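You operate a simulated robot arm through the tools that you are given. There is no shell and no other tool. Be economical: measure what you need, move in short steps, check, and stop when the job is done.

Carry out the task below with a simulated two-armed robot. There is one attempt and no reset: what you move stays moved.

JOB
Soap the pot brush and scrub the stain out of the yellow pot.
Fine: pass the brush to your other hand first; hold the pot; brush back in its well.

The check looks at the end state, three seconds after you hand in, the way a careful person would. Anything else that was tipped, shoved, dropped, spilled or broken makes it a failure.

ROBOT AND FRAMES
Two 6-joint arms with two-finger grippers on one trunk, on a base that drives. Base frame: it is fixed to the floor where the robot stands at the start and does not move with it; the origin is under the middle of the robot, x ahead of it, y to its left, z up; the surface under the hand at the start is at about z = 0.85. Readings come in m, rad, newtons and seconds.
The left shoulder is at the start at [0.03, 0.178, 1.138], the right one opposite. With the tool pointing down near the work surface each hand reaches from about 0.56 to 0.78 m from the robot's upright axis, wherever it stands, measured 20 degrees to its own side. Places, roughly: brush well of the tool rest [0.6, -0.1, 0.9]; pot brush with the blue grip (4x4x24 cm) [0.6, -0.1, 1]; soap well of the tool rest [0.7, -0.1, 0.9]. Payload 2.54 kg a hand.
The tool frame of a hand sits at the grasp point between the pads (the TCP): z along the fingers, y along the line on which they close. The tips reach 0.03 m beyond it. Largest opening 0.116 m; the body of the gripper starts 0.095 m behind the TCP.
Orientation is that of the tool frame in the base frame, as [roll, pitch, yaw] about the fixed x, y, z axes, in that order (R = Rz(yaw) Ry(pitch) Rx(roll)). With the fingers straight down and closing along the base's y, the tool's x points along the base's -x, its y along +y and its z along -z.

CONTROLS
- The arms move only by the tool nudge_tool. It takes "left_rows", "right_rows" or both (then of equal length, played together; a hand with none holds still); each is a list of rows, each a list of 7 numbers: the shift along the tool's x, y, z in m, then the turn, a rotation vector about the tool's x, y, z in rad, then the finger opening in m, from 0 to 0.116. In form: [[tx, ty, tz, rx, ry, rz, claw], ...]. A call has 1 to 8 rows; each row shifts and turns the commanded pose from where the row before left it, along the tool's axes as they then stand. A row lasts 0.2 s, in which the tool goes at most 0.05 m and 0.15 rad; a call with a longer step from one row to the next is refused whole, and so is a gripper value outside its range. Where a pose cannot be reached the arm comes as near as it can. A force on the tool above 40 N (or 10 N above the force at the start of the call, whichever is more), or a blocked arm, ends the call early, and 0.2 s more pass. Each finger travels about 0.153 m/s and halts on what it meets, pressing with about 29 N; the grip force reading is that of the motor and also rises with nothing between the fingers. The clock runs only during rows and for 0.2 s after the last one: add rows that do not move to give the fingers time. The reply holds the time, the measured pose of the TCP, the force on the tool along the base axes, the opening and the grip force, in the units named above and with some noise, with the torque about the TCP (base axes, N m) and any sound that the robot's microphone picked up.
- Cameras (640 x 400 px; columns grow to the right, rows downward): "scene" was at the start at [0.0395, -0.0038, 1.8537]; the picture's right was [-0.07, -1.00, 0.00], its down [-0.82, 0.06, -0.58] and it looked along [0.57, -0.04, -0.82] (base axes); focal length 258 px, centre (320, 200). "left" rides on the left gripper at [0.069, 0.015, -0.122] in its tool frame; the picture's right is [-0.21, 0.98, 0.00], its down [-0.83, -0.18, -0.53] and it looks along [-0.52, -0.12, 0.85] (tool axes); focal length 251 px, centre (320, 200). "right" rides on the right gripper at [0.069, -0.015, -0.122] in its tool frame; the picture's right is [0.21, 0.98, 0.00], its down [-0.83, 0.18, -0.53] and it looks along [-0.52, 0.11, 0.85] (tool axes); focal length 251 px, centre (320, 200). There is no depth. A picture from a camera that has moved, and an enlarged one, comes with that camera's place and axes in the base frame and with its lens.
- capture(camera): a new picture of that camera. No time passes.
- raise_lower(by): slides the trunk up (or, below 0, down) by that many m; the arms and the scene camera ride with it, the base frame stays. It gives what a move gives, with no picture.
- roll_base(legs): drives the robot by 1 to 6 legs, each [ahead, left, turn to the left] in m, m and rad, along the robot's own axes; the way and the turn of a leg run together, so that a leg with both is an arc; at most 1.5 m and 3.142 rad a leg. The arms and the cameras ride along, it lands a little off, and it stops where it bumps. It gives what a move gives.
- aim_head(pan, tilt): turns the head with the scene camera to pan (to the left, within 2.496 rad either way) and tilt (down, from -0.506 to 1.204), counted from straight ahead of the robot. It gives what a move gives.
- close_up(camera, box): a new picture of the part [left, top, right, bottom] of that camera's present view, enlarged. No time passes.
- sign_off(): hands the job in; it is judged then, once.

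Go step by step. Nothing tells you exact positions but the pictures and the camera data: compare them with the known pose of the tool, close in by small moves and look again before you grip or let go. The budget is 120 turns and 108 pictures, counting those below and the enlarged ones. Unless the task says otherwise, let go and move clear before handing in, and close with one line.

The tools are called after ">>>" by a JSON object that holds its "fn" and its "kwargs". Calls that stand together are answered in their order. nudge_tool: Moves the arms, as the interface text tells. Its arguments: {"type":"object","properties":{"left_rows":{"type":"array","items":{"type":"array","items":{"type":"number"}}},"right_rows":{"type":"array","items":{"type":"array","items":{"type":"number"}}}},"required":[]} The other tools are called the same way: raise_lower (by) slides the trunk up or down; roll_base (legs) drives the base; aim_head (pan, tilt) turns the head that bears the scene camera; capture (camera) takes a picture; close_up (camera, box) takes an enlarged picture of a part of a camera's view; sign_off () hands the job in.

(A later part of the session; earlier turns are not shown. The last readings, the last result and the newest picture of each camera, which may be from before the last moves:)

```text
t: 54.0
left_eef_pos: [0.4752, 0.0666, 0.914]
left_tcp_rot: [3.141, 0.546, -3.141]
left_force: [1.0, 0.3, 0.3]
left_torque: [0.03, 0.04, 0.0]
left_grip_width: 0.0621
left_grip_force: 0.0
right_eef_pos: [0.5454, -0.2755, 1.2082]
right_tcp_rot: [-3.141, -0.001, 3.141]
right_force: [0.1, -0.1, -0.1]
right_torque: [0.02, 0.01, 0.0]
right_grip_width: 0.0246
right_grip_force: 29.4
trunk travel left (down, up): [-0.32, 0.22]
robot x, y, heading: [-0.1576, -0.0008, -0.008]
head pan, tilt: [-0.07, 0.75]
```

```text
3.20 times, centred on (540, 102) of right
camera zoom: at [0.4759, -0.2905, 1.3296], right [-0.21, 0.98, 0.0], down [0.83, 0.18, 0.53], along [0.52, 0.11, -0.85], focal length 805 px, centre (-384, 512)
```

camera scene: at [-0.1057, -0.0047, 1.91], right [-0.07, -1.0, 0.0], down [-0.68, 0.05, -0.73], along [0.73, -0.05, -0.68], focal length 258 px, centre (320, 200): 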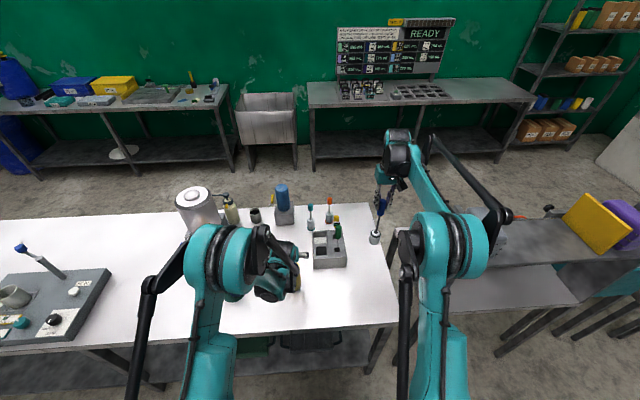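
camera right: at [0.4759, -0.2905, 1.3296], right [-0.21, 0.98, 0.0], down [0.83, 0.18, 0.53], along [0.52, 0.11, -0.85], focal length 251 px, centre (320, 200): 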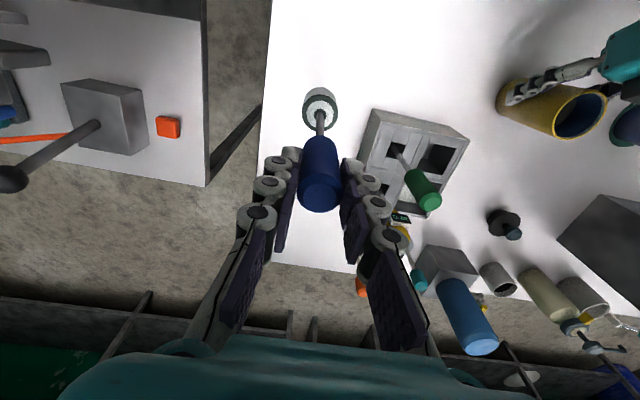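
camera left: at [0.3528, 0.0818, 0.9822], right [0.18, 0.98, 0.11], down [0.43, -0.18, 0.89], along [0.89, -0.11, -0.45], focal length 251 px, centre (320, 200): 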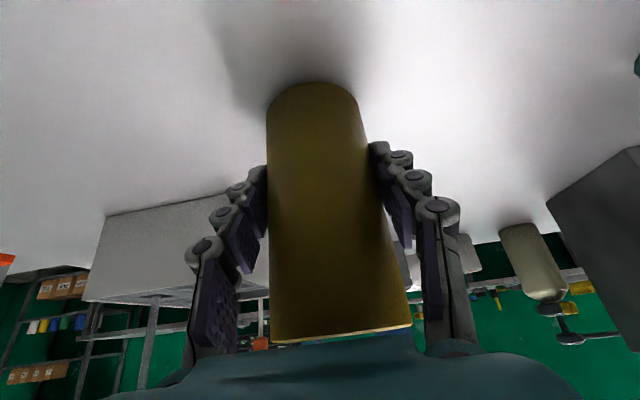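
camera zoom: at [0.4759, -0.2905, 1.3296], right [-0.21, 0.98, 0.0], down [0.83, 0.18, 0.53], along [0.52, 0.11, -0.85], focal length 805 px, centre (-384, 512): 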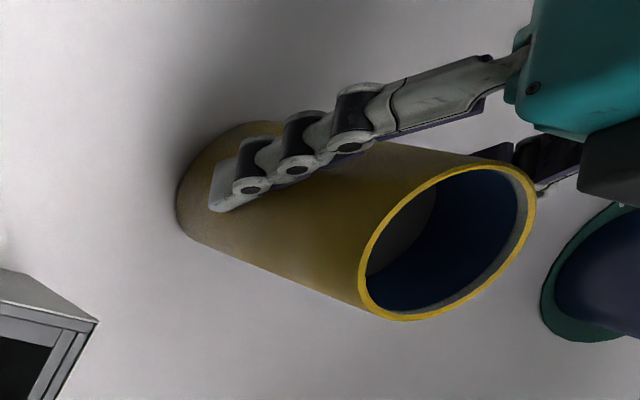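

Not touching yet at 0.062; continue closing.

>>> {"fn": "nudge_tool", "kwargs": {"left_rows": [[0, 0, 0, 0, 0, 0, 0.058], [0, 0, 0, 0, 0, 0, 0.054], [0, 0, 0, 0, 0, 0, 0.05], [0, 0, 0, 0, 0, 0, 0.046], [0, 0, 0, 0, 0, 0, 0.046]]}}

>>> {"fn": "capture", "kwargs": {"camera": "left"}}

```text
t: 55.2
left_eef_pos: [0.4754, 0.0683, 0.9143]
left_tcp_rot: [-3.141, 0.55, -3.141]
left_force: [1.2, 1.9, 2.4]
left_torque: [-0.06, -0.09, 0.06]
left_grip_width: 0.0609
left_grip_force: 28.8
right_eef_pos: [0.5451, -0.277, 1.2085]
right_tcp_rot: [3.141, 0.0, 3.14]
right_force: [0.8, 0.0, 0.4]
right_torque: [-0.01, -0.01, -0.01]
right_grip_width: 0.0245
right_grip_force: 28.6
trunk travel left (down, up): [-0.32, 0.22]
robot x, y, heading: [-0.1543, 0.0022, -0.004]
head pan, tilt: [-0.07, 0.75]
```

```text
40 pictures are left
camera left: at [0.3528, 0.0818, 0.9823], right [0.18, 0.98, 0.11], down [0.43, -0.18, 0.89], along [0.89, -0.11, -0.45], focal length 251 px, centre (320, 200)
```

left: 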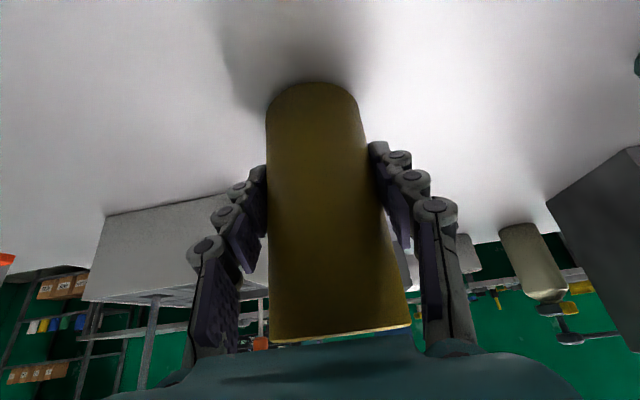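

The pot is held (0.061 m wide, centred y≈0.068, x≈0.482, rim ≈0.985). Now I bring the brush over toward the pot.

>>> {"fn": "nudge_tool", "kwargs": {"right_rows": [[0.02, 0, -0.035, 0, 0, 0, 0.015], [0.035, 0.01, -0.01, 0, 0, 0, 0.015], [0, 0.045, 0, 0, 0, 0, 0.015], [0, 0.045, 0, 0, 0, 0, 0.015], [0, 0.045, 0, 0, 0, 0, 0.015], [0, 0.045, 0, 0, 0, 0, 0.015], [0, 0.045, 0, 0, 0, 0, 0.015], [0, 0.04, 0, 0, 0, 0, 0.015]]}}

>>> {"fn": "capture", "kwargs": {"camera": "right"}}

>>> {"fn": "capture", "kwargs": {"camera": "scene"}}

```text
t: 57.0
left_eef_pos: [0.4746, 0.0666, 0.9144]
left_tcp_rot: [3.141, 0.549, -3.141]
left_force: [-0.7, -0.4, 4.4]
left_torque: [-0.26, 0.01, -0.05]
left_grip_width: 0.0605
left_grip_force: 29.0
right_eef_pos: [0.4913, 0.0015, 1.2521]
right_tcp_rot: [-3.141, 0.0, 3.135]
right_force: [0.8, 0.1, 0.4]
right_torque: [0.0, -0.01, 0.01]
right_grip_width: 0.0246
right_grip_force: 28.7
trunk travel left (down, up): [-0.32, 0.22]
robot x, y, heading: [-0.1542, -0.0, -0.002]
head pan, tilt: [-0.07, 0.75]
```

```text
39 pictures are left
camera right: at [0.4229, -0.0137, 1.3741], right [-0.21, 0.98, 0.0], down [0.83, 0.18, 0.53], along [0.52, 0.11, -0.85], focal length 251 px, centre (320, 200)
```

right: 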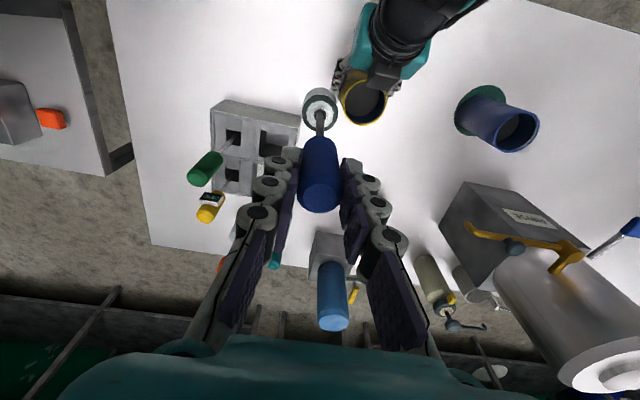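

```text
38 pictures are left
camera scene: at [-0.1061, -0.0034, 1.8399], right [-0.07, -1.0, 0.0], down [-0.68, 0.05, -0.73], along [0.73, -0.05, -0.68], focal length 258 px, centre (320, 200)
```

scene: 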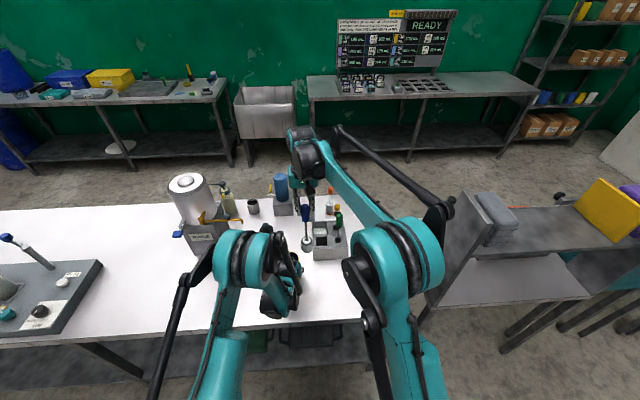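

Pot mouth is at ≈(0.482, 0.065) in this view, head at (0.479, -0.002). I move 6.6 cm left above the pot and check.

>>> {"fn": "nudge_tool", "kwargs": {"right_rows": [[-0.001, 0.022, 0, 0, 0, 0, 0.015], [-0.001, 0.022, 0, 0, 0, 0, 0.015], [-0.001, 0.022, 0, 0, 0, 0, 0.015], [0, 0, 0, 0, 0, 0, 0.015]]}}

>>> {"fn": "close_up", "kwargs": {"camera": "right", "box": [240, 20, 400, 130]}}

>>> {"fn": "close_up", "kwargs": {"camera": "scene", "box": [250, 170, 350, 320]}}

```text
t: 58.0
left_eef_pos: [0.4738, 0.0684, 0.9137]
left_tcp_rot: [3.14, 0.548, 3.142]
left_force: [0.6, 0.4, 5.9]
left_torque: [-0.23, -0.12, 0.05]
left_grip_width: 0.0603
left_grip_force: 29.4
right_eef_pos: [0.4938, 0.0652, 1.2516]
right_tcp_rot: [3.141, 0.001, 3.139]
right_force: [0.4, 0.0, -0.3]
right_torque: [0.04, 0.02, -0.01]
right_grip_width: 0.0247
right_grip_force: 28.6
trunk travel left (down, up): [-0.32, 0.22]
robot x, y, heading: [-0.1582, -0.0012, -0.004]
head pan, tilt: [-0.07, 0.75]
```

```text
3.64 times, centred on (320, 75) of right
camera zoom: at [0.4246, 0.0499, 1.3733], right [-0.21, 0.98, 0.0], down [0.83, 0.18, 0.53], along [0.52, 0.11, -0.85], focal length 914 px, centre (320, 654)
```

zoom: 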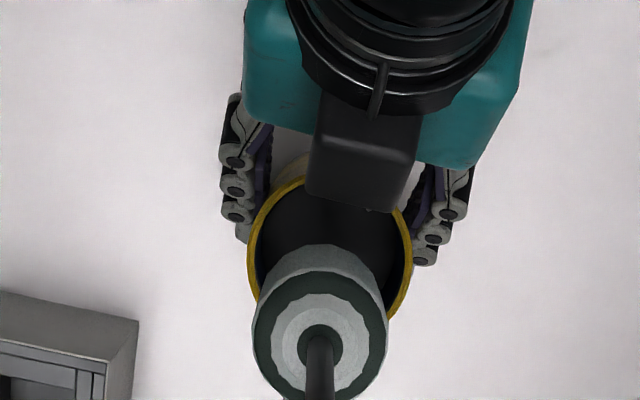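

```text
2.67 times, centred on (300, 245) of scene
camera zoom: at [-0.106, -0.0052, 1.8399], right [-0.07, -1.0, 0.0], down [-0.68, 0.05, -0.73], along [0.73, -0.05, -0.68], focal length 689 px, centre (373, 80)
```

zoom: 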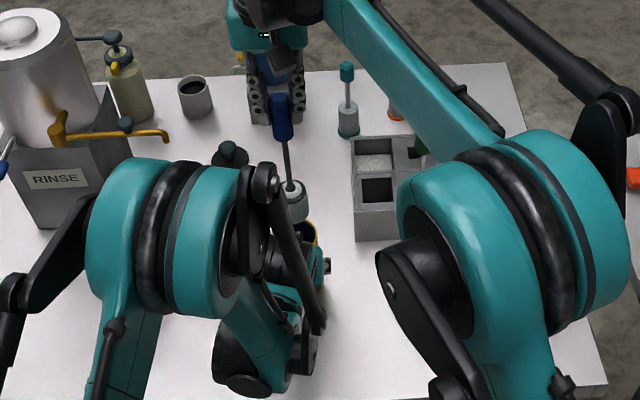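

The brush is ≈(0.489, 0.063) and pot centre ≈(0.480, 0.066). I shift slightly and lower into the mouth, watching forces.

>>> {"fn": "nudge_tool", "kwargs": {"right_rows": [[0.004, 0.003, 0, 0, 0, 0, 0.015], [0, 0, 0.015, 0, 0, 0, 0.015], [0, 0, 0.015, 0, 0, 0, 0.015], [0, 0, 0.01, 0, 0, 0, 0.015]]}}

>>> {"fn": "close_up", "kwargs": {"camera": "right", "box": [240, 20, 400, 130]}}

```text
t: 59.0
left_eef_pos: [0.475, 0.0669, 0.9132]
left_tcp_rot: [-3.141, 0.546, -3.14]
left_force: [-0.1, 0.2, 4.9]
left_torque: [-0.2, -0.07, 0.03]
left_grip_width: 0.0602
left_grip_force: 28.9
right_eef_pos: [0.4897, 0.0692, 1.2146]
right_tcp_rot: [3.14, -0.002, 3.141]
right_force: [0.7, 1.1, -1.4]
right_torque: [-0.01, 0.01, -0.03]
right_grip_width: 0.0247
right_grip_force: 29.0
trunk travel left (down, up): [-0.32, 0.22]
robot x, y, heading: [-0.1536, -0.0005, -0.004]
head pan, tilt: [-0.07, 0.75]
```

```text
3.64 times, centred on (320, 75) of right
camera zoom: at [0.4204, 0.0539, 1.3353], right [-0.21, 0.98, 0.0], down [0.83, 0.18, 0.53], along [0.52, 0.11, -0.85], focal length 914 px, centre (320, 654)
```

zoom: 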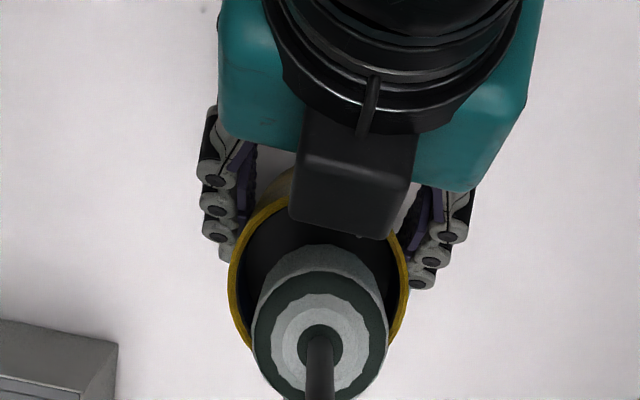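

Entering cleanly. I continue down in small steps.

>>> {"fn": "nudge_tool", "kwargs": {"right_rows": [[0.003, 0, 0.01, 0, 0, 0, 0.015], [0, 0, 0.012, 0, 0, 0, 0.015], [0, 0, 0.012, 0, 0, 0, 0.015], [0, 0, 0.012, 0, 0, 0, 0.015]]}}

>>> {"fn": "close_up", "kwargs": {"camera": "right", "box": [240, 20, 400, 130]}}

```text
t: 60.0
left_eef_pos: [0.4735, 0.0678, 0.9146]
left_tcp_rot: [-3.141, 0.548, 3.141]
left_force: [-0.7, 0.8, 3.9]
left_torque: [-0.19, -0.03, 0.0]
left_grip_width: 0.0604
left_grip_force: 28.8
right_eef_pos: [0.4875, 0.0692, 1.1678]
right_tcp_rot: [-3.141, 0.001, 3.139]
right_force: [0.3, 0.7, -0.2]
right_torque: [0.05, 0.04, 0.0]
right_grip_width: 0.0244
right_grip_force: 29.5
trunk travel left (down, up): [-0.32, 0.22]
robot x, y, heading: [-0.1562, -0.0, 0.0]
head pan, tilt: [-0.07, 0.75]
```

```text
3.64 times, centred on (320, 75) of right
camera zoom: at [0.4179, 0.0546, 1.2892], right [-0.21, 0.98, 0.0], down [0.83, 0.18, 0.53], along [0.52, 0.11, -0.85], focal length 914 px, centre (320, 654)
```

zoom: 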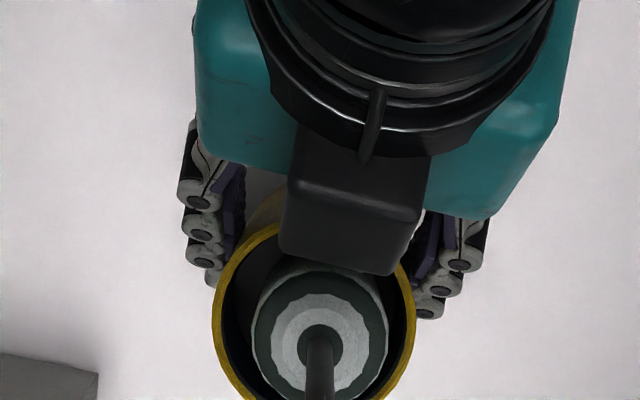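

>>> {"fn": "nudge_tool", "kwargs": {"right_rows": [[0, 0, 0.012, 0, 0, 0, 0.015], [0, 0, 0.012, 0, 0, 0, 0.015], [0, 0, 0.01, 0, 0, 0, 0.015], [0, 0, 0.01, 0, 0, 0, 0.015]]}}

>>> {"fn": "capture", "kwargs": {"camera": "right"}}

```text
t: 61.0
left_eef_pos: [0.475, 0.0674, 0.9143]
left_tcp_rot: [3.141, 0.548, 3.141]
left_force: [0.1, 0.0, 4.2]
left_torque: [-0.15, -0.06, -0.02]
left_grip_width: 0.0604
left_grip_force: 29.1
right_eef_pos: [0.4864, 0.0699, 1.1244]
right_tcp_rot: [-3.141, 0.0, 3.14]
right_force: [0.5, -1.0, 0.3]
right_torque: [0.03, 0.01, 0.03]
right_grip_width: 0.0247
right_grip_force: 29.0
trunk travel left (down, up): [-0.32, 0.22]
robot x, y, heading: [-0.1538, 0.0023, -0.001]
head pan, tilt: [-0.07, 0.75]
```

```text
33 pictures are left
camera right: at [0.4177, 0.0543, 1.2449], right [-0.21, 0.98, 0.0], down [0.83, 0.18, 0.53], along [0.52, 0.11, -0.85], focal length 251 px, centre (320, 200)
```

right: 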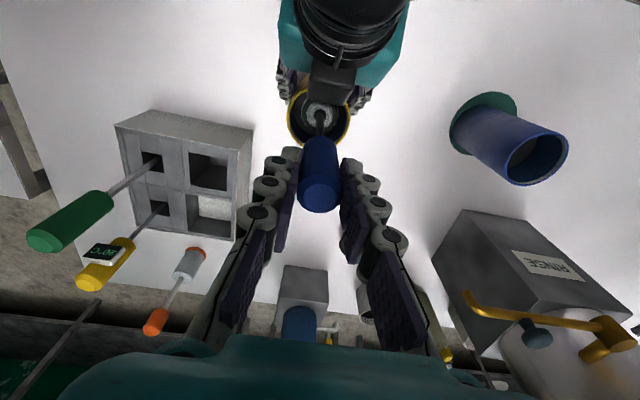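

>>> {"fn": "nudge_tool", "kwargs": {"right_rows": [[0, 0, 0.008, 0, 0, 0, 0.015], [0, 0, 0.008, 0, 0, 0, 0.015], [0, 0, 0.006, 0, 0, 0, 0.015], [0, 0, 0.005, 0, 0, 0, 0.015]]}}

>>> {"fn": "nudge_tool", "kwargs": {"right_rows": [[0, 0, 0.004, 0, 0, 0, 0.015], [0, 0, 0.003, 0, 0, 0, 0.015]]}}

```text
t: 62.0
left_eef_pos: [0.4754, 0.0686, 0.9142]
left_tcp_rot: [-3.141, 0.548, -3.141]
left_force: [-0.8, 0.5, 3.4]
left_torque: [-0.17, -0.04, 0.04]
left_grip_width: 0.0604
left_grip_force: 29.5
right_eef_pos: [0.4867, 0.0697, 1.0973]
right_tcp_rot: [3.141, -0.001, 3.138]
right_force: [0.3, 0.5, -0.9]
right_torque: [0.0, 0.0, 0.0]
right_grip_width: 0.0245
right_grip_force: 29.5
trunk travel left (down, up): [-0.32, 0.22]
robot x, y, heading: [-0.1521, 0.0023, -0.005]
head pan, tilt: [-0.07, 0.75]
```

```text
t: 62.6
left_eef_pos: [0.4742, 0.0683, 0.9138]
left_tcp_rot: [-3.141, 0.549, 3.141]
left_force: [-0.3, 1.0, 4.3]
left_torque: [-0.16, -0.06, 0.01]
left_grip_width: 0.0603
left_grip_force: 29.2
right_eef_pos: [0.4869, 0.0691, 1.0906]
right_tcp_rot: [3.141, 0.001, 3.14]
right_force: [-0.1, -0.3, -0.5]
right_torque: [0.01, -0.01, -0.02]
right_grip_width: 0.0245
right_grip_force: 28.5
trunk travel left (down, up): [-0.32, 0.22]
robot x, y, heading: [-0.1557, 0.0021, 0.002]
head pan, tilt: [-0.07, 0.75]
```

>>> {"fn": "nudge_tool", "kwargs": {"right_rows": [[0, 0, 0.003, 0, 0, 0, 0.015], [0, 0, 0.003, 0, 0, 0, 0.015], [0, 0, 0.003, 0, 0, 0, 0.015]]}}

>>> {"fn": "close_up", "kwargs": {"camera": "right", "box": [260, 50, 380, 140]}}

```text
t: 63.5
left_eef_pos: [0.4749, 0.0671, 0.9149]
left_tcp_rot: [-3.141, 0.548, -3.141]
left_force: [0.2, 0.9, 5.2]
left_torque: [0.08, 0.29, 0.09]
left_grip_width: 0.0601
left_grip_force: 29.0
right_eef_pos: [0.4849, 0.0686, 1.0842]
right_tcp_rot: [3.141, 0.002, 3.139]
right_force: [-1.1, -1.1, 9.7]
right_torque: [0.01, -0.07, 0.01]
right_grip_width: 0.0245
right_grip_force: 29.0
trunk travel left (down, up): [-0.32, 0.22]
robot x, y, heading: [-0.1565, 0.0023, -0.0]
head pan, tilt: [-0.07, 0.75]
stopped in row 3 (right hand): the force on the tool passed its limit at 44 N (the readings are from after the stop); the commanded pose is now the measured one
```

```text
4.44 times, centred on (320, 95) of right
camera zoom: at [0.4161, 0.0534, 1.2054], right [-0.21, 0.98, 0.0], down [0.83, 0.18, 0.54], along [0.52, 0.11, -0.84], focal length 1118 px, centre (320, 667)
```

zoom: 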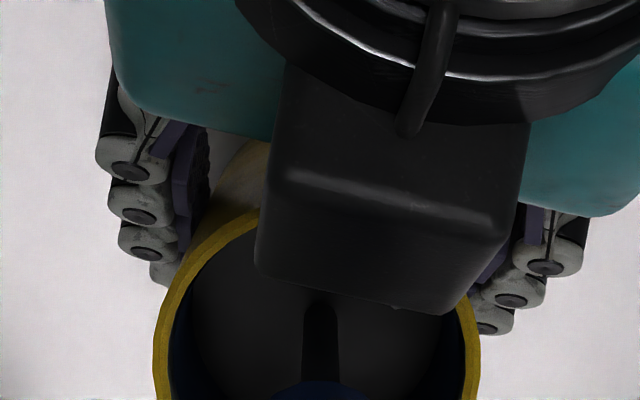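

Floor contact at TCP z≈1.084. Now I scrub with small circles in contact.

>>> {"fn": "nudge_tool", "kwargs": {"right_rows": [[0.004, 0, 0, 0, 0, 0, 0.015], [0, 0.005, 0, 0, 0, 0, 0.015], [-0.006, 0, 0, 0, 0, 0, 0.015], [0, -0.009, 0, 0, 0, 0, 0.015], [0.008, 0, 0, 0, 0, 0, 0.015], [0, 0.009, 0, 0, 0, 0, 0.015], [-0.008, 0, 0, 0, 0, 0, 0.015], [0, -0.009, 0, 0, 0, 0, 0.015]]}}

```text
t: 65.3
left_eef_pos: [0.4745, 0.0672, 0.9134]
left_tcp_rot: [-3.141, 0.548, -3.141]
left_force: [-0.7, 0.1, 14.2]
left_torque: [-0.02, -0.06, 0.03]
left_grip_width: 0.0602
left_grip_force: 29.3
right_eef_pos: [0.4872, 0.0647, 1.0836]
right_tcp_rot: [3.141, 0.003, 3.139]
right_force: [0.0, 0.0, -0.8]
right_torque: [-0.01, -0.03, 0.01]
right_grip_width: 0.0249
right_grip_force: 29.2
trunk travel left (down, up): [-0.32, 0.22]
robot x, y, heading: [-0.1593, -0.0006, -0.001]
head pan, tilt: [-0.07, 0.75]
```

Contact lightened; I press 2 mm more and keep scrubbing in wider circles.

>>> {"fn": "nudge_tool", "kwargs": {"right_rows": [[0.002, 0.004, 0.0015, 0, 0, 0, 0.015], [0.006, 0, 0.0005, 0, 0, 0, 0.015], [0.003, 0.004, 0, 0, 0, 0, 0.015], [-0.003, 0.005, 0, 0, 0, 0, 0.015], [-0.007, 0, 0, 0, 0, 0, 0.015], [-0.003, -0.006, 0, 0, 0, 0, 0.015], [0.003, -0.006, 0, 0, 0, 0, 0.015], [0.006, 0, 0, 0, 0, 0, 0.015]]}}

```text
t: 67.1
left_eef_pos: [0.474, 0.0676, 0.9145]
left_tcp_rot: [3.142, 0.548, -3.141]
left_force: [2.2, -0.5, 6.9]
left_torque: [0.23, -0.26, 0.01]
left_grip_width: 0.0603
left_grip_force: 28.8
right_eef_pos: [0.4811, 0.0646, 1.081]
right_tcp_rot: [-3.14, 0.002, 3.14]
right_force: [3.6, 2.8, 14.1]
right_torque: [0.28, -0.83, 0.02]
right_grip_width: 0.0246
right_grip_force: 28.9
trunk travel left (down, up): [-0.32, 0.22]
robot x, y, heading: [-0.1597, -0.0025, 0.0]
head pan, tilt: [-0.07, 0.75]
```

Good pressure (14 N). Another round of strokes.

>>> {"fn": "nudge_tool", "kwargs": {"right_rows": [[-0.002, 0.006, 0, 0, 0, 0, 0.015], [-0.004, 0.005, 0, 0, 0, 0, 0.015], [-0.006, -0.002, 0, 0, 0, 0, 0.015], [-0.001, -0.008, 0, 0, 0, 0, 0.015], [0.006, -0.003, 0, 0, 0, 0, 0.015], [0.006, 0.002, 0, 0, 0, 0, 0.015], [0, 0.008, 0, 0, 0, 0, 0.015], [-0.006, 0.002, 0, 0, 0, 0, 0.015]]}}

>>> {"fn": "nudge_tool", "kwargs": {"right_rows": [[-0.006, -0.002, 0, 0, 0, 0, 0.015], [-0.001, -0.008, 0, 0, 0, 0, 0.015], [0.006, -0.003, 0, 0, 0, 0, 0.015], [0.006, 0.002, 0, 0, 0, 0, 0.015], [0, 0.008, 0, 0, 0, 0, 0.015], [-0.006, 0.002, 0, 0, 0, 0, 0.015], [0, -0.005, 0, 0, 0, 0.1, 0.015], [0, 0, 0, 0, 0, -0.1, 0.015]]}}

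```text
t: 68.9
left_eef_pos: [0.4746, 0.0668, 0.9138]
left_tcp_rot: [-3.141, 0.548, -3.14]
left_force: [-3.1, 0.7, 13.6]
left_torque: [-0.01, -0.19, 0.02]
left_grip_width: 0.06
left_grip_force: 28.9
right_eef_pos: [0.4882, 0.0747, 1.0818]
right_tcp_rot: [-3.14, 0.002, 3.139]
right_force: [-0.5, -0.1, -1.1]
right_torque: [0.0, 0.01, 0.0]
right_grip_width: 0.0241
right_grip_force: 28.7
trunk travel left (down, up): [-0.32, 0.22]
robot x, y, heading: [-0.1537, -0.0025, -0.003]
head pan, tilt: [-0.07, 0.75]
```

```text
t: 70.7
left_eef_pos: [0.4745, 0.0671, 0.9142]
left_tcp_rot: [3.139, 0.549, -3.141]
left_force: [-2.7, 0.1, 12.0]
left_torque: [-0.02, -0.15, -0.01]
left_grip_width: 0.0603
left_grip_force: 29.0
right_eef_pos: [0.4881, 0.0697, 1.0815]
right_tcp_rot: [3.14, 0.001, 3.139]
right_force: [0.0, -0.2, 0.5]
right_torque: [0.0, -0.01, 0.02]
right_grip_width: 0.0244
right_grip_force: 29.3
trunk travel left (down, up): [-0.32, 0.22]
robot x, y, heading: [-0.1573, 0.0021, -0.004]
head pan, tilt: [-0.07, 0.75]
```

Contact is light again (the brush slides a little in the grip); one more pressed round, then inspect.

>>> {"fn": "nudge_tool", "kwargs": {"right_rows": [[0, 0, 0.002, 0, 0, 0, 0.015], [0.006, 0, 0.001, 0, 0, 0, 0.015], [0, 0.006, 0, 0, 0, 0, 0.015], [-0.008, 0, 0, 0, 0, 0, 0.015], [0, -0.011, 0, 0, 0, 0, 0.015], [0.008, 0, 0, 0, 0, 0, 0.015], [0, 0.008, 0, 0, 0, 0, 0.015], [-0.006, -0.002, 0, 0, 0, 0, 0.015]]}}

>>> {"fn": "nudge_tool", "kwargs": {"right_rows": [[0.003, 0, -0.01, 0, 0, 0, 0.015], [0, 0, -0.03, 0, 0, 0, 0.015], [0, 0, -0.03, 0, 0, 0, 0.015], [0, 0, -0.03, 0, 0, 0, 0.015], [0, 0, -0.03, 0, 0, 0, 0.015], [0, 0, -0.03, 0, 0, 0, 0.015], [0, 0, 0, 0, 0, 0, 0.015]]}}

>>> {"fn": "close_up", "kwargs": {"camera": "right", "box": [240, 20, 400, 130]}}

```text
t: 72.5
left_eef_pos: [0.4738, 0.0671, 0.914]
left_tcp_rot: [-3.141, 0.548, -3.141]
left_force: [-3.4, 0.2, 8.7]
left_torque: [0.12, 0.11, 0.0]
left_grip_width: 0.0601
left_grip_force: 29.4
right_eef_pos: [0.4882, 0.0701, 1.0779]
right_tcp_rot: [-3.139, 0.002, 3.14]
right_force: [0.0, 0.2, -0.3]
right_torque: [0.01, 0.0, 0.0]
right_grip_width: 0.0237
right_grip_force: 28.8
trunk travel left (down, up): [-0.32, 0.22]
robot x, y, heading: [-0.1571, -0.0005, -0.003]
head pan, tilt: [-0.07, 0.75]
```

```text
t: 74.1
left_eef_pos: [0.474, 0.0681, 0.9142]
left_tcp_rot: [3.141, 0.548, -3.141]
left_force: [-4.4, 0.0, 10.7]
left_torque: [0.03, 0.04, -0.01]
left_grip_width: 0.0604
left_grip_force: 29.0
right_eef_pos: [0.4876, 0.0696, 1.2365]
right_tcp_rot: [3.141, 0.003, -3.141]
right_force: [0.6, -0.2, -0.7]
right_torque: [-0.01, 0.02, 0.02]
right_grip_width: 0.0238
right_grip_force: 29.1
trunk travel left (down, up): [-0.32, 0.22]
robot x, y, heading: [-0.1558, -0.0003, 0.0]
head pan, tilt: [-0.07, 0.75]
```

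```text
3.64 times, centred on (320, 75) of right
camera zoom: at [0.4176, 0.0549, 1.3577], right [-0.21, 0.98, 0.0], down [0.83, 0.18, 0.53], along [0.52, 0.11, -0.84], focal length 914 px, centre (320, 654)
```

zoom: 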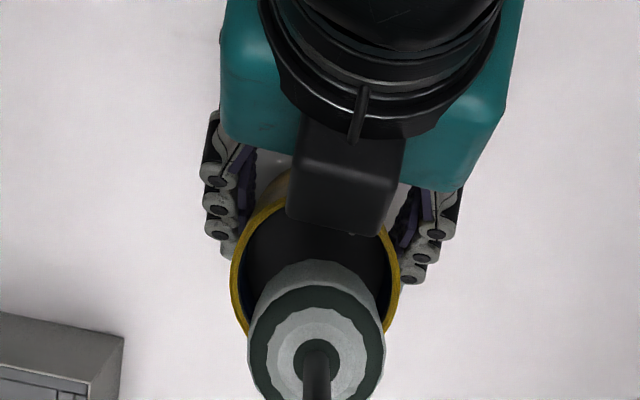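

I raise the brush clear and move it aside to look into the pot.

>>> {"fn": "nudge_tool", "kwargs": {"right_rows": [[0, 0, -0.02, 0, 0, 0, 0.015], [0, -0.03, 0, 0, 0, 0, 0.015], [0, -0.035, 0, 0, 0, 0, 0.015], [0, 0, 0, 0, 0, 0, 0.015]]}}

>>> {"fn": "close_up", "kwargs": {"camera": "right", "box": [320, 55, 420, 135]}}

```text
t: 75.1
left_eef_pos: [0.4746, 0.0677, 0.9139]
left_tcp_rot: [-3.141, 0.548, -3.141]
left_force: [-3.5, -0.2, 8.4]
left_torque: [0.04, -0.11, 0.03]
left_grip_width: 0.0603
left_grip_force: 29.5
right_eef_pos: [0.485, 0.0078, 1.2592]
right_tcp_rot: [-3.141, 0.002, 3.14]
right_force: [-0.4, 0.2, -0.3]
right_torque: [-0.01, 0.01, 0.01]
right_grip_width: 0.0237
right_grip_force: 28.7
trunk travel left (down, up): [-0.32, 0.22]
robot x, y, heading: [-0.1565, -0.0046, -0.006]
head pan, tilt: [-0.07, 0.75]
```

```text
5.00 times, centred on (370, 95) of right
camera zoom: at [0.416, -0.008, 1.3804], right [-0.21, 0.98, 0.0], down [0.83, 0.18, 0.53], along [0.52, 0.11, -0.85], focal length 1257 px, centre (70, 725)
```

zoom: 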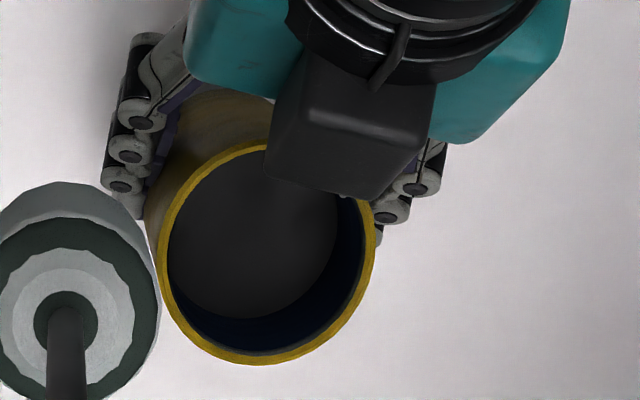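

The floor is hard to judge; I compare with the blue pot's inside and look from the scene camera.

>>> {"fn": "capture", "kwargs": {"camera": "right"}}

>>> {"fn": "close_up", "kwargs": {"camera": "right", "box": [450, 70, 550, 160]}}

```text
29 pictures are left
camera right: at [0.416, -0.008, 1.3804], right [-0.21, 0.98, 0.0], down [0.83, 0.18, 0.53], along [0.52, 0.11, -0.85], focal length 251 px, centre (320, 200)
```

right: 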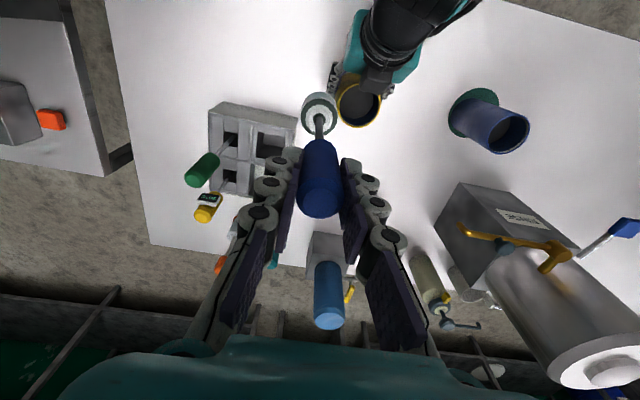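

```text
4.44 times, centred on (500, 115) of right
camera zoom: at [0.416, -0.008, 1.3804], right [-0.21, 0.98, 0.0], down [0.83, 0.18, 0.53], along [0.52, 0.11, -0.85], focal length 1118 px, centre (-480, 578)
```

zoom: 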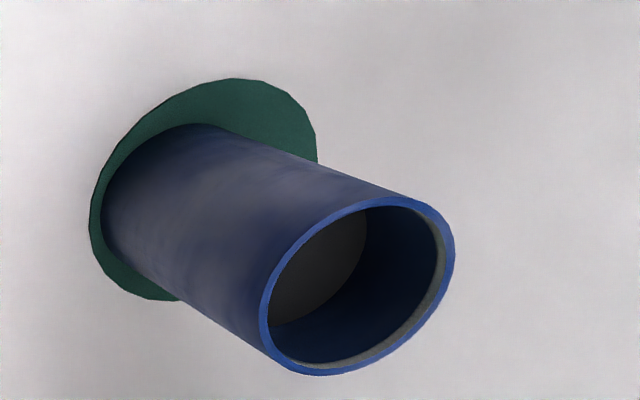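

>>> {"fn": "close_up", "kwargs": {"camera": "right", "box": [340, 82, 384, 122]}}

>>> {"fn": "close_up", "kwargs": {"camera": "scene", "box": [255, 210, 335, 300]}}

```text
10.00 times, centred on (362, 102) of right
camera zoom: at [0.416, -0.008, 1.3804], right [-0.21, 0.98, 0.0], down [0.83, 0.18, 0.53], along [0.52, 0.11, -0.85], focal length 2514 px, centre (-100, 1180)
```

zoom: 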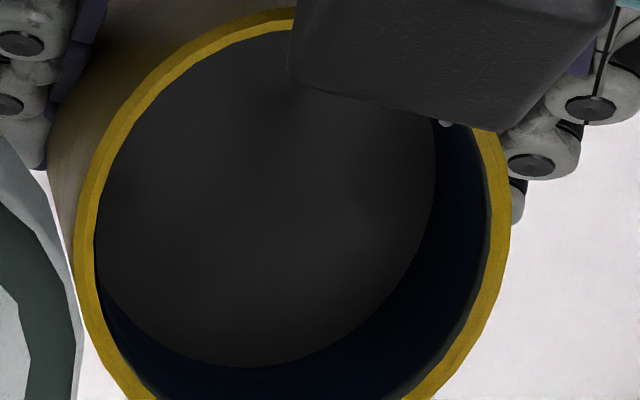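

```text
4.44 times, centred on (295, 255) of scene
camera zoom: at [-0.1069, -0.0044, 1.8399], right [-0.07, -1.0, 0.0], down [-0.68, 0.05, -0.73], along [0.73, -0.05, -0.68], focal length 1149 px, centre (431, -44)
```

zoom: 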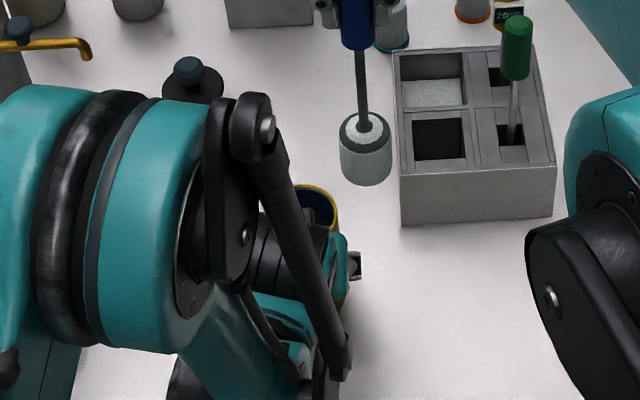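

The dark disc inside sits only ~4 cm below the rim in both pots. I also want to compare the grey band just under each rim.

>>> {"fn": "close_up", "kwargs": {"camera": "right", "box": [360, 98, 390, 128]}}

>>> {"fn": "close_up", "kwargs": {"camera": "right", "box": [500, 110, 540, 160]}}

```text
13.33 times, centred on (375, 113) of right
camera zoom: at [0.416, -0.008, 1.3804], right [-0.21, 0.98, 0.0], down [0.83, 0.18, 0.53], along [0.52, 0.11, -0.85], focal length 3352 px, centre (-413, 1360)
```

zoom: 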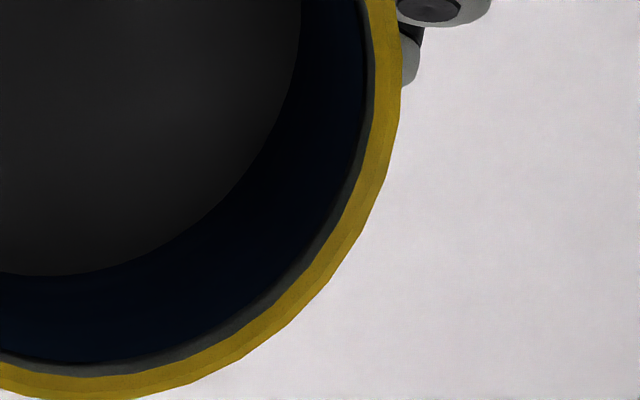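

```text
8.00 times, centred on (520, 135) of right
camera zoom: at [0.416, -0.008, 1.3804], right [-0.21, 0.98, 0.0], down [0.83, 0.18, 0.53], along [0.52, 0.11, -0.85], focal length 2012 px, centre (-1280, 720)
```

zoom: 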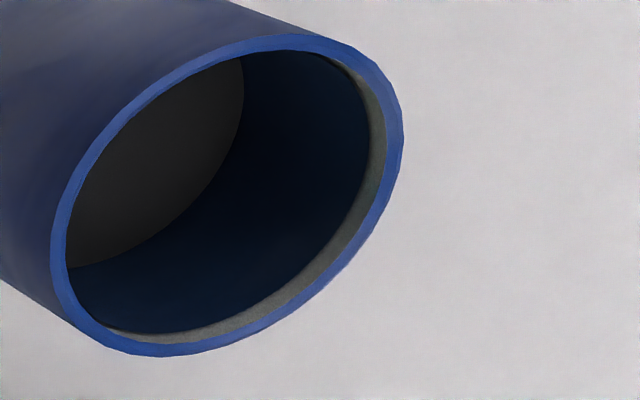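

To tell what is generic, I look inside the grey mug as a reference.

>>> {"fn": "close_up", "kwargs": {"camera": "scene", "box": [235, 190, 275, 225]}}

```text
11.43 times, centred on (255, 208) of scene
camera zoom: at [-0.1069, -0.0044, 1.8399], right [-0.07, -1.0, 0.0], down [-0.68, 0.05, -0.73], along [0.73, -0.05, -0.68], focal length 2955 px, centre (1063, 114)
```

zoom: 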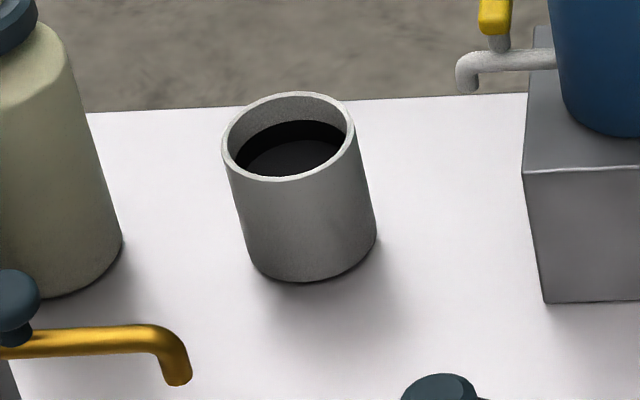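

The dark inside seems partly generic, so to be thorough I'll also scrub the inner wall at several heights. Back over the pot.

>>> {"fn": "nudge_tool", "kwargs": {"right_rows": [[-0.002, 0.03, 0, 0, 0, 0, 0.015], [0, 0.0305, 0, 0, 0, 0, 0.015], [0, 0, 0.02, 0, 0, 0, 0.015], [0, 0, 0.02, 0, 0, 0, 0.015], [0, 0, 0.02, 0, 0, 0, 0.015], [0, 0, 0.02, 0, 0, 0, 0.015], [0, 0, 0.015, 0, 0, 0, 0.015]]}}

>>> {"fn": "close_up", "kwargs": {"camera": "right", "box": [240, 20, 400, 130]}}

```text
t: 76.7
left_eef_pos: [0.4748, 0.0675, 0.9143]
left_tcp_rot: [3.14, 0.549, -3.141]
left_force: [-1.4, 0.2, 9.5]
left_torque: [-0.03, -0.23, -0.02]
left_grip_width: 0.0602
left_grip_force: 29.5
right_eef_pos: [0.4881, 0.065, 1.1636]
right_tcp_rot: [3.14, 0.0, 3.141]
right_force: [0.2, -0.1, -0.4]
right_torque: [0.03, 0.03, 0.04]
right_grip_width: 0.0236
right_grip_force: 29.0
trunk travel left (down, up): [-0.32, 0.22]
robot x, y, heading: [-0.1574, 0.0007, -0.003]
head pan, tilt: [-0.07, 0.75]
```

```text
3.64 times, centred on (320, 75) of right
camera zoom: at [0.4186, 0.0506, 1.2846], right [-0.21, 0.98, 0.0], down [0.83, 0.18, 0.53], along [0.52, 0.11, -0.85], focal length 914 px, centre (320, 654)
```

zoom: 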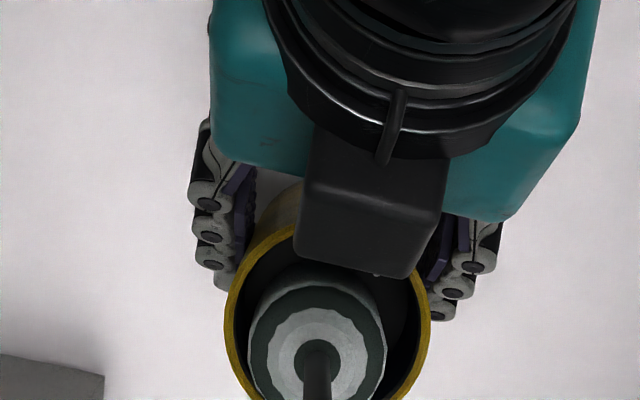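

Centre 4 mm to the left, then circle against the wall at this height.

>>> {"fn": "nudge_tool", "kwargs": {"right_rows": [[0, 0.004, 0, 0, 0, 0, 0.015], [-0.006, 0, 0, 0, 0, 0, 0.015], [0.002, 0.006, 0.006, 0, 0, 0, 0.015], [0.006, 0.002, -0.006, 0, 0, 0, 0.015], [0.006, -0.003, 0.006, 0, 0, 0, 0.015], [0, -0.007, -0.006, 0, 0, 0, 0.015], [-0.006, -0.004, 0.006, 0, 0, 0, 0.015], [-0.005, 0.004, 0, 0, 0, 0, 0.015]]}}

>>> {"fn": "nudge_tool", "kwargs": {"right_rows": [[0.002, 0.006, 0.01, 0, 0, 0, 0.015], [0.006, 0.002, 0.01, 0, 0, 0, 0.015], [0.006, -0.003, 0.01, 0, 0, 0, 0.015], [0, -0.007, 0, 0, 0, 0, 0.015], [-0.007, -0.004, 0, 0, 0, 0, 0.015], [-0.007, 0.004, 0, 0, 0, 0, 0.015], [0, 0.006, 0.01, 0, 0, 0, 0.015], [0.006, 0.002, 0.01, 0, 0, 0, 0.015]]}}

```text
t: 78.5
left_eef_pos: [0.4733, 0.0675, 0.9153]
left_tcp_rot: [-3.141, 0.545, 3.14]
left_force: [-1.2, -0.1, 8.9]
left_torque: [0.21, -0.36, -0.01]
left_grip_width: 0.0599
left_grip_force: 28.8
right_eef_pos: [0.4913, 0.0687, 1.158]
right_tcp_rot: [3.141, 0.0, 3.14]
right_force: [-0.7, 0.8, -0.9]
right_torque: [-0.01, 0.0, -0.02]
right_grip_width: 0.024
right_grip_force: 29.5
trunk travel left (down, up): [-0.32, 0.22]
robot x, y, heading: [-0.1578, -0.0008, -0.003]
head pan, tilt: [-0.07, 0.75]
```

```text
t: 80.3
left_eef_pos: [0.4747, 0.0678, 0.9135]
left_tcp_rot: [-3.141, 0.55, -3.142]
left_force: [-1.1, 0.1, 9.1]
left_torque: [0.01, -0.16, -0.02]
left_grip_width: 0.0604
left_grip_force: 29.0
right_eef_pos: [0.4847, 0.0748, 1.1066]
right_tcp_rot: [-3.14, 0.0, 3.139]
right_force: [-0.4, -0.1, -0.1]
right_torque: [-0.04, 0.04, -0.01]
right_grip_width: 0.0236
right_grip_force: 28.8
trunk travel left (down, up): [-0.32, 0.22]
robot x, y, heading: [-0.1566, 0.0008, 0.001]
head pan, tilt: [-0.07, 0.75]
```

Now down to the floor again for another sustained pressed scrub.

>>> {"fn": "nudge_tool", "kwargs": {"right_rows": [[0, -0.005, 0.01, 0, 0, 0, 0.015], [0, 0, 0.01, 0, 0, 0, 0.015], [0, 0, 0.005, 0, 0, 0, 0.015], [0, 0, 0.003, 0, 0, 0, 0.015], [0, 0, 0.002, 0, 0, 0, 0.015]]}}

>>> {"fn": "nudge_tool", "kwargs": {"right_rows": [[-0.005, 0, 0.001, 0, 0, 0, 0.015], [0.003, 0.006, 0, 0, 0, 0, 0.015], [0.006, 0.001, 0, 0, 0, 0, 0.015], [0.005, -0.004, 0, 0, 0, 0, 0.015], [-0.001, -0.007, 0, 0, 0, 0, 0.015], [-0.006, -0.003, 0, 0, 0, 0, 0.015], [-0.004, 0.005, 0, 0, 0, 0, 0.015], [0.002, 0.007, 0, 0, 0, 0, 0.015]]}}

```text
t: 81.5
left_eef_pos: [0.4747, 0.0671, 0.913]
left_tcp_rot: [3.141, 0.546, 3.141]
left_force: [1.3, -0.5, 1.3]
left_torque: [-0.11, -0.19, -0.05]
left_grip_width: 0.0605
left_grip_force: 29.3
right_eef_pos: [0.4859, 0.0688, 1.0773]
right_tcp_rot: [3.14, 0.0, 3.139]
right_force: [-1.4, 0.2, 9.7]
right_torque: [0.12, 0.14, -0.02]
right_grip_width: 0.0237
right_grip_force: 29.5
trunk travel left (down, up): [-0.32, 0.22]
robot x, y, heading: [-0.1579, -0.0008, -0.0]
head pan, tilt: [-0.07, 0.75]
```

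```text
t: 83.3
left_eef_pos: [0.4744, 0.0671, 0.9154]
left_tcp_rot: [3.14, 0.547, -3.141]
left_force: [-1.0, 1.2, 7.4]
left_torque: [0.25, 0.2, 0.06]
left_grip_width: 0.0602
left_grip_force: 29.1
right_eef_pos: [0.4837, 0.0735, 1.0768]
right_tcp_rot: [-3.141, 0.0, 3.14]
right_force: [-0.6, -1.9, -1.5]
right_torque: [-0.39, 0.13, -0.03]
right_grip_width: 0.0239
right_grip_force: 28.5
trunk travel left (down, up): [-0.32, 0.22]
robot x, y, heading: [-0.151, -0.0021, -0.004]
head pan, tilt: [-0.07, 0.75]
```

>>> {"fn": "nudge_tool", "kwargs": {"right_rows": [[0.003, -0.003, 0.0015, 0, 0, 0, 0.015], [0.005, -0.003, 0, 0, 0, 0, 0.015], [-0.001, -0.007, 0, 0, 0, 0, 0.015], [-0.006, -0.002, 0.0005, 0, 0, 0, 0.015], [-0.005, 0.005, 0, 0, 0, 0, 0.015], [0.002, 0.006, 0, 0, 0, 0, 0.015], [0.006, 0.001, 0.0005, 0, 0, 0, 0.015], [0.004, -0.005, 0, 0, 0, 0, 0.015]]}}

>>> {"fn": "nudge_tool", "kwargs": {"right_rows": [[-0.006, 0, 0.0005, 0, 0, 0, 0.015], [-0.006, 0, 0, 0, 0, 0, 0.015], [0.006, 0.003, 0, 0, 0, 0, 0.015], [0.006, 0, 0, 0, 0, 0, 0.015], [-0.006, -0.006, 0, 0, 0, 0, 0.015], [0, 0.006, 0.0005, 0, 0, 0, 0.015], [0, 0.005, 0, 0, 0, 0, 0.015], [0, -0.006, 0, 0, 0, 0, 0.015]]}}

```text
t: 85.1
left_eef_pos: [0.4747, 0.0676, 0.9138]
left_tcp_rot: [-3.141, 0.547, 3.141]
left_force: [-2.4, -0.5, 2.1]
left_torque: [-0.01, -0.03, 0.05]
left_grip_width: 0.0601
left_grip_force: 28.8
right_eef_pos: [0.4773, 0.0642, 1.0739]
right_tcp_rot: [3.141, 0.002, 3.14]
right_force: [4.2, 1.6, 9.0]
right_torque: [0.36, -0.73, -0.01]
right_grip_width: 0.0237
right_grip_force: 28.9
trunk travel left (down, up): [-0.32, 0.22]
robot x, y, heading: [-0.1575, -0.0016, -0.001]
head pan, tilt: [-0.07, 0.75]
```

```text
t: 86.9
left_eef_pos: [0.4739, 0.0676, 0.9138]
left_tcp_rot: [3.141, 0.548, 3.14]
left_force: [0.8, -0.8, 5.4]
left_torque: [0.01, -0.15, 0.02]
left_grip_width: 0.0605
left_grip_force: 28.9
right_eef_pos: [0.4826, 0.0686, 1.0731]
right_tcp_rot: [3.139, 0.002, 3.14]
right_force: [3.6, 2.1, 5.7]
right_torque: [0.38, -0.55, -0.03]
right_grip_width: 0.0238
right_grip_force: 28.8
trunk travel left (down, up): [-0.32, 0.22]
robot x, y, heading: [-0.1519, -0.0036, 0.001]
head pan, tilt: [-0.07, 0.75]
```

Good sustained contact. I lift out and look inside again.

>>> {"fn": "nudge_tool", "kwargs": {"right_rows": [[-0.003, 0, -0.01, 0, 0, 0, 0.015], [-0.001, 0, -0.035, 0, 0, 0, 0.015], [0, 0, -0.035, 0, 0, 0, 0.015], [0, 0, -0.035, 0, 0, 0, 0.015], [0, 0, -0.04, 0, 0, 0, 0.015], [0, 0, -0.03, 0, 0, 0, 0.015], [0, -0.035, 0, 0, 0, 0, 0.015], [0, -0.03, 0, 0, 0, 0, 0.015]]}}

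>>> {"fn": "close_up", "kwargs": {"camera": "right", "box": [300, 55, 400, 135]}}

```text
t: 88.7
left_eef_pos: [0.4755, 0.0682, 0.9139]
left_tcp_rot: [3.141, 0.548, -3.14]
left_force: [0.0, -1.2, 9.1]
left_torque: [-0.04, -0.16, 0.12]
left_grip_width: 0.0602
left_grip_force: 29.2
right_eef_pos: [0.4852, 0.0038, 1.2601]
right_tcp_rot: [-3.141, 0.0, 3.14]
right_force: [-0.4, -0.3, 0.6]
right_torque: [0.02, 0.01, 0.0]
right_grip_width: 0.0237
right_grip_force: 28.7
trunk travel left (down, up): [-0.32, 0.22]
robot x, y, heading: [-0.1563, -0.0006, 0.0]
head pan, tilt: [-0.07, 0.75]
```

```text
5.00 times, centred on (350, 95) of right
camera zoom: at [0.4151, -0.0129, 1.381], right [-0.21, 0.98, 0.0], down [0.83, 0.18, 0.53], along [0.52, 0.11, -0.85], focal length 1257 px, centre (170, 725)
```

zoom: 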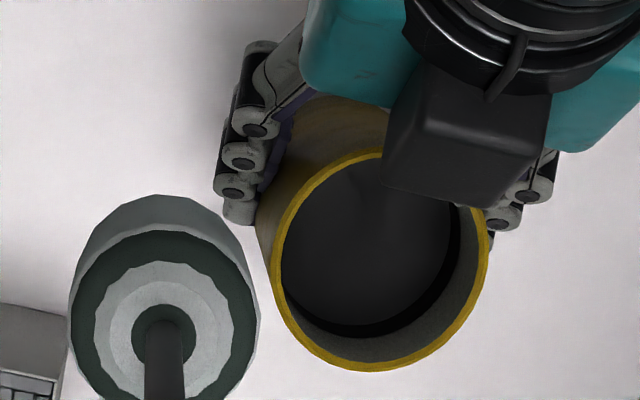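

The navy stain band on the yellow pot's wall is gone – the inside is plain grey now, like the mug. I move the brush away, then release the pot.

>>> {"fn": "nudge_tool", "kwargs": {"right_rows": [[0, -0.045, 0, 0, 0, 0, 0.015], [0, -0.045, 0, 0, 0, 0, 0.015], [0, -0.045, 0, 0, 0, 0, 0.015], [0, -0.045, 0, 0, 0, 0, 0.015], [0, -0.03, 0, 0, 0, 0, 0.015]]}}

>>> {"fn": "nudge_tool", "kwargs": {"left_rows": [[0, 0, 0, 0, 0, 0, 0.066], [0, 0, 0, 0, 0, 0, 0.075], [0, 0, 0, 0, 0, 0, 0.09], [0, 0, 0, 0, 0, 0, 0.112], [0, 0, 0, 0, 0, 0, 0.112]]}}

>>> {"fn": "capture", "kwargs": {"camera": "left"}}

```text
t: 89.9
left_eef_pos: [0.4747, 0.0678, 0.9137]
left_tcp_rot: [3.138, 0.548, 3.141]
left_force: [-1.6, 1.3, 6.8]
left_torque: [-0.06, -0.22, 0.05]
left_grip_width: 0.0602
left_grip_force: 29.0
right_eef_pos: [0.4868, -0.2092, 1.2579]
right_tcp_rot: [-3.141, 0.001, 3.14]
right_force: [-0.6, 0.8, -1.0]
right_torque: [-0.01, -0.02, -0.02]
right_grip_width: 0.024
right_grip_force: 28.6
trunk travel left (down, up): [-0.32, 0.22]
robot x, y, heading: [-0.1548, 0.0005, -0.002]
head pan, tilt: [-0.07, 0.75]
```

```text
t: 91.1
left_eef_pos: [0.4756, 0.0667, 0.9131]
left_tcp_rot: [-3.141, 0.546, -3.14]
left_force: [-0.1, 0.1, 0.3]
left_torque: [-0.02, 0.06, 0.01]
left_grip_width: 0.1122
left_grip_force: 0.0
right_eef_pos: [0.4867, -0.207, 1.2592]
right_tcp_rot: [3.141, 0.0, 3.141]
right_force: [-0.8, 0.2, -1.5]
right_torque: [0.01, -0.02, 0.0]
right_grip_width: 0.0237
right_grip_force: 29.1
trunk travel left (down, up): [-0.32, 0.22]
robot x, y, heading: [-0.1518, 0.0029, -0.005]
head pan, tilt: [-0.07, 0.75]
```

```text
20 pictures are left
camera left: at [0.3533, 0.0818, 0.9816], right [0.18, 0.98, 0.11], down [0.43, -0.18, 0.89], along [0.89, -0.11, -0.45], focal length 251 px, centre (320, 200)
```

left: 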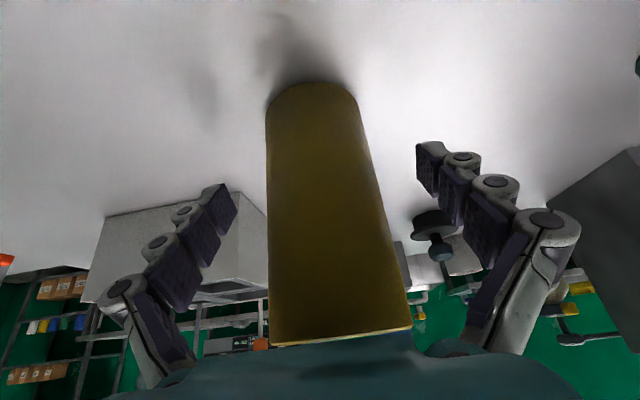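

Pot stands free. I raise both hands straight up with the trunk.

>>> {"fn": "raise_lower", "kwargs": {"by": 0.2}}

>>> {"fn": "nudge_tool", "kwargs": {"left_rows": [[-0.0156, 0, -0.0256, 0, 0, 0, 0.112], [-0.0156, 0.01, -0.0256, 0, 0, 0, 0.1], [-0.0156, 0.02, -0.0256, 0, 0, 0, 0.08], [0, 0.03, 0, 0, 0, 0, 0.08], [0, 0.03, 0, 0, 0, 0, 0.08]]}}

>>> {"fn": "capture", "kwargs": {"camera": "scene"}}

>>> {"fn": "capture", "kwargs": {"camera": "right"}}

```text
t: 93.2
left_eef_pos: [0.4757, 0.068, 1.1126]
left_tcp_rot: [3.141, 0.547, 3.141]
left_force: [-0.3, 1.3, -0.4]
left_torque: [-0.02, -0.02, -0.02]
left_grip_width: 0.1121
left_grip_force: 0.0
right_eef_pos: [0.4874, -0.2079, 1.4582]
right_tcp_rot: [3.141, 0.0, 3.139]
right_force: [0.7, 0.2, -1.2]
right_torque: [-0.02, 0.01, 0.0]
right_grip_width: 0.0237
right_grip_force: 28.5
trunk travel left (down, up): [-0.52, 0.02]
robot x, y, heading: [-0.1569, -0.0038, -0.002]
head pan, tilt: [-0.07, 0.75]
```

```text
t: 94.4
left_eef_pos: [0.4774, 0.1601, 1.2028]
left_tcp_rot: [-3.141, 0.546, 3.141]
left_force: [0.6, 0.1, 0.0]
left_torque: [-0.02, -0.01, -0.02]
left_grip_width: 0.0802
left_grip_force: 0.1
right_eef_pos: [0.4875, -0.2063, 1.4593]
right_tcp_rot: [-3.14, 0.0, 3.14]
right_force: [0.0, -0.4, -0.7]
right_torque: [-0.02, 0.02, 0.0]
right_grip_width: 0.0237
right_grip_force: 29.0
trunk travel left (down, up): [-0.52, 0.02]
robot x, y, heading: [-0.1569, 0.0013, -0.003]
head pan, tilt: [-0.07, 0.75]
```

```text
19 pictures are left
camera scene: at [-0.1048, -0.0027, 2.0398], right [-0.07, -1.0, 0.0], down [-0.68, 0.05, -0.73], along [0.73, -0.05, -0.68], focal length 258 px, centre (320, 200)
```

scene: 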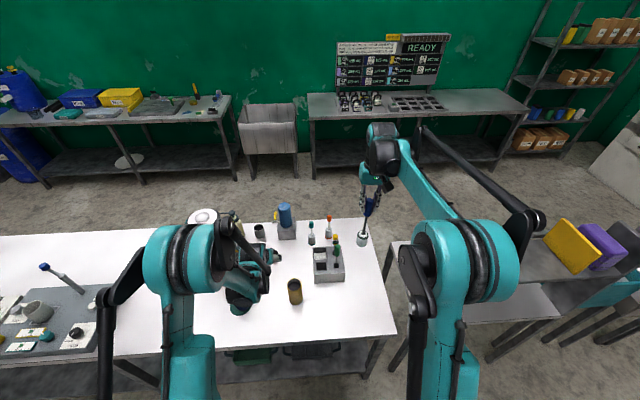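

```text
18 pictures are left
camera right: at [0.4182, -0.2206, 1.5806], right [-0.21, 0.98, 0.0], down [0.83, 0.18, 0.53], along [0.52, 0.11, -0.85], focal length 251 px, centre (320, 200)
```

right: 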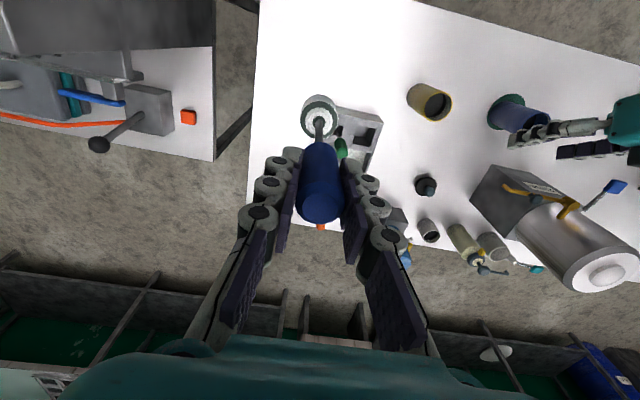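

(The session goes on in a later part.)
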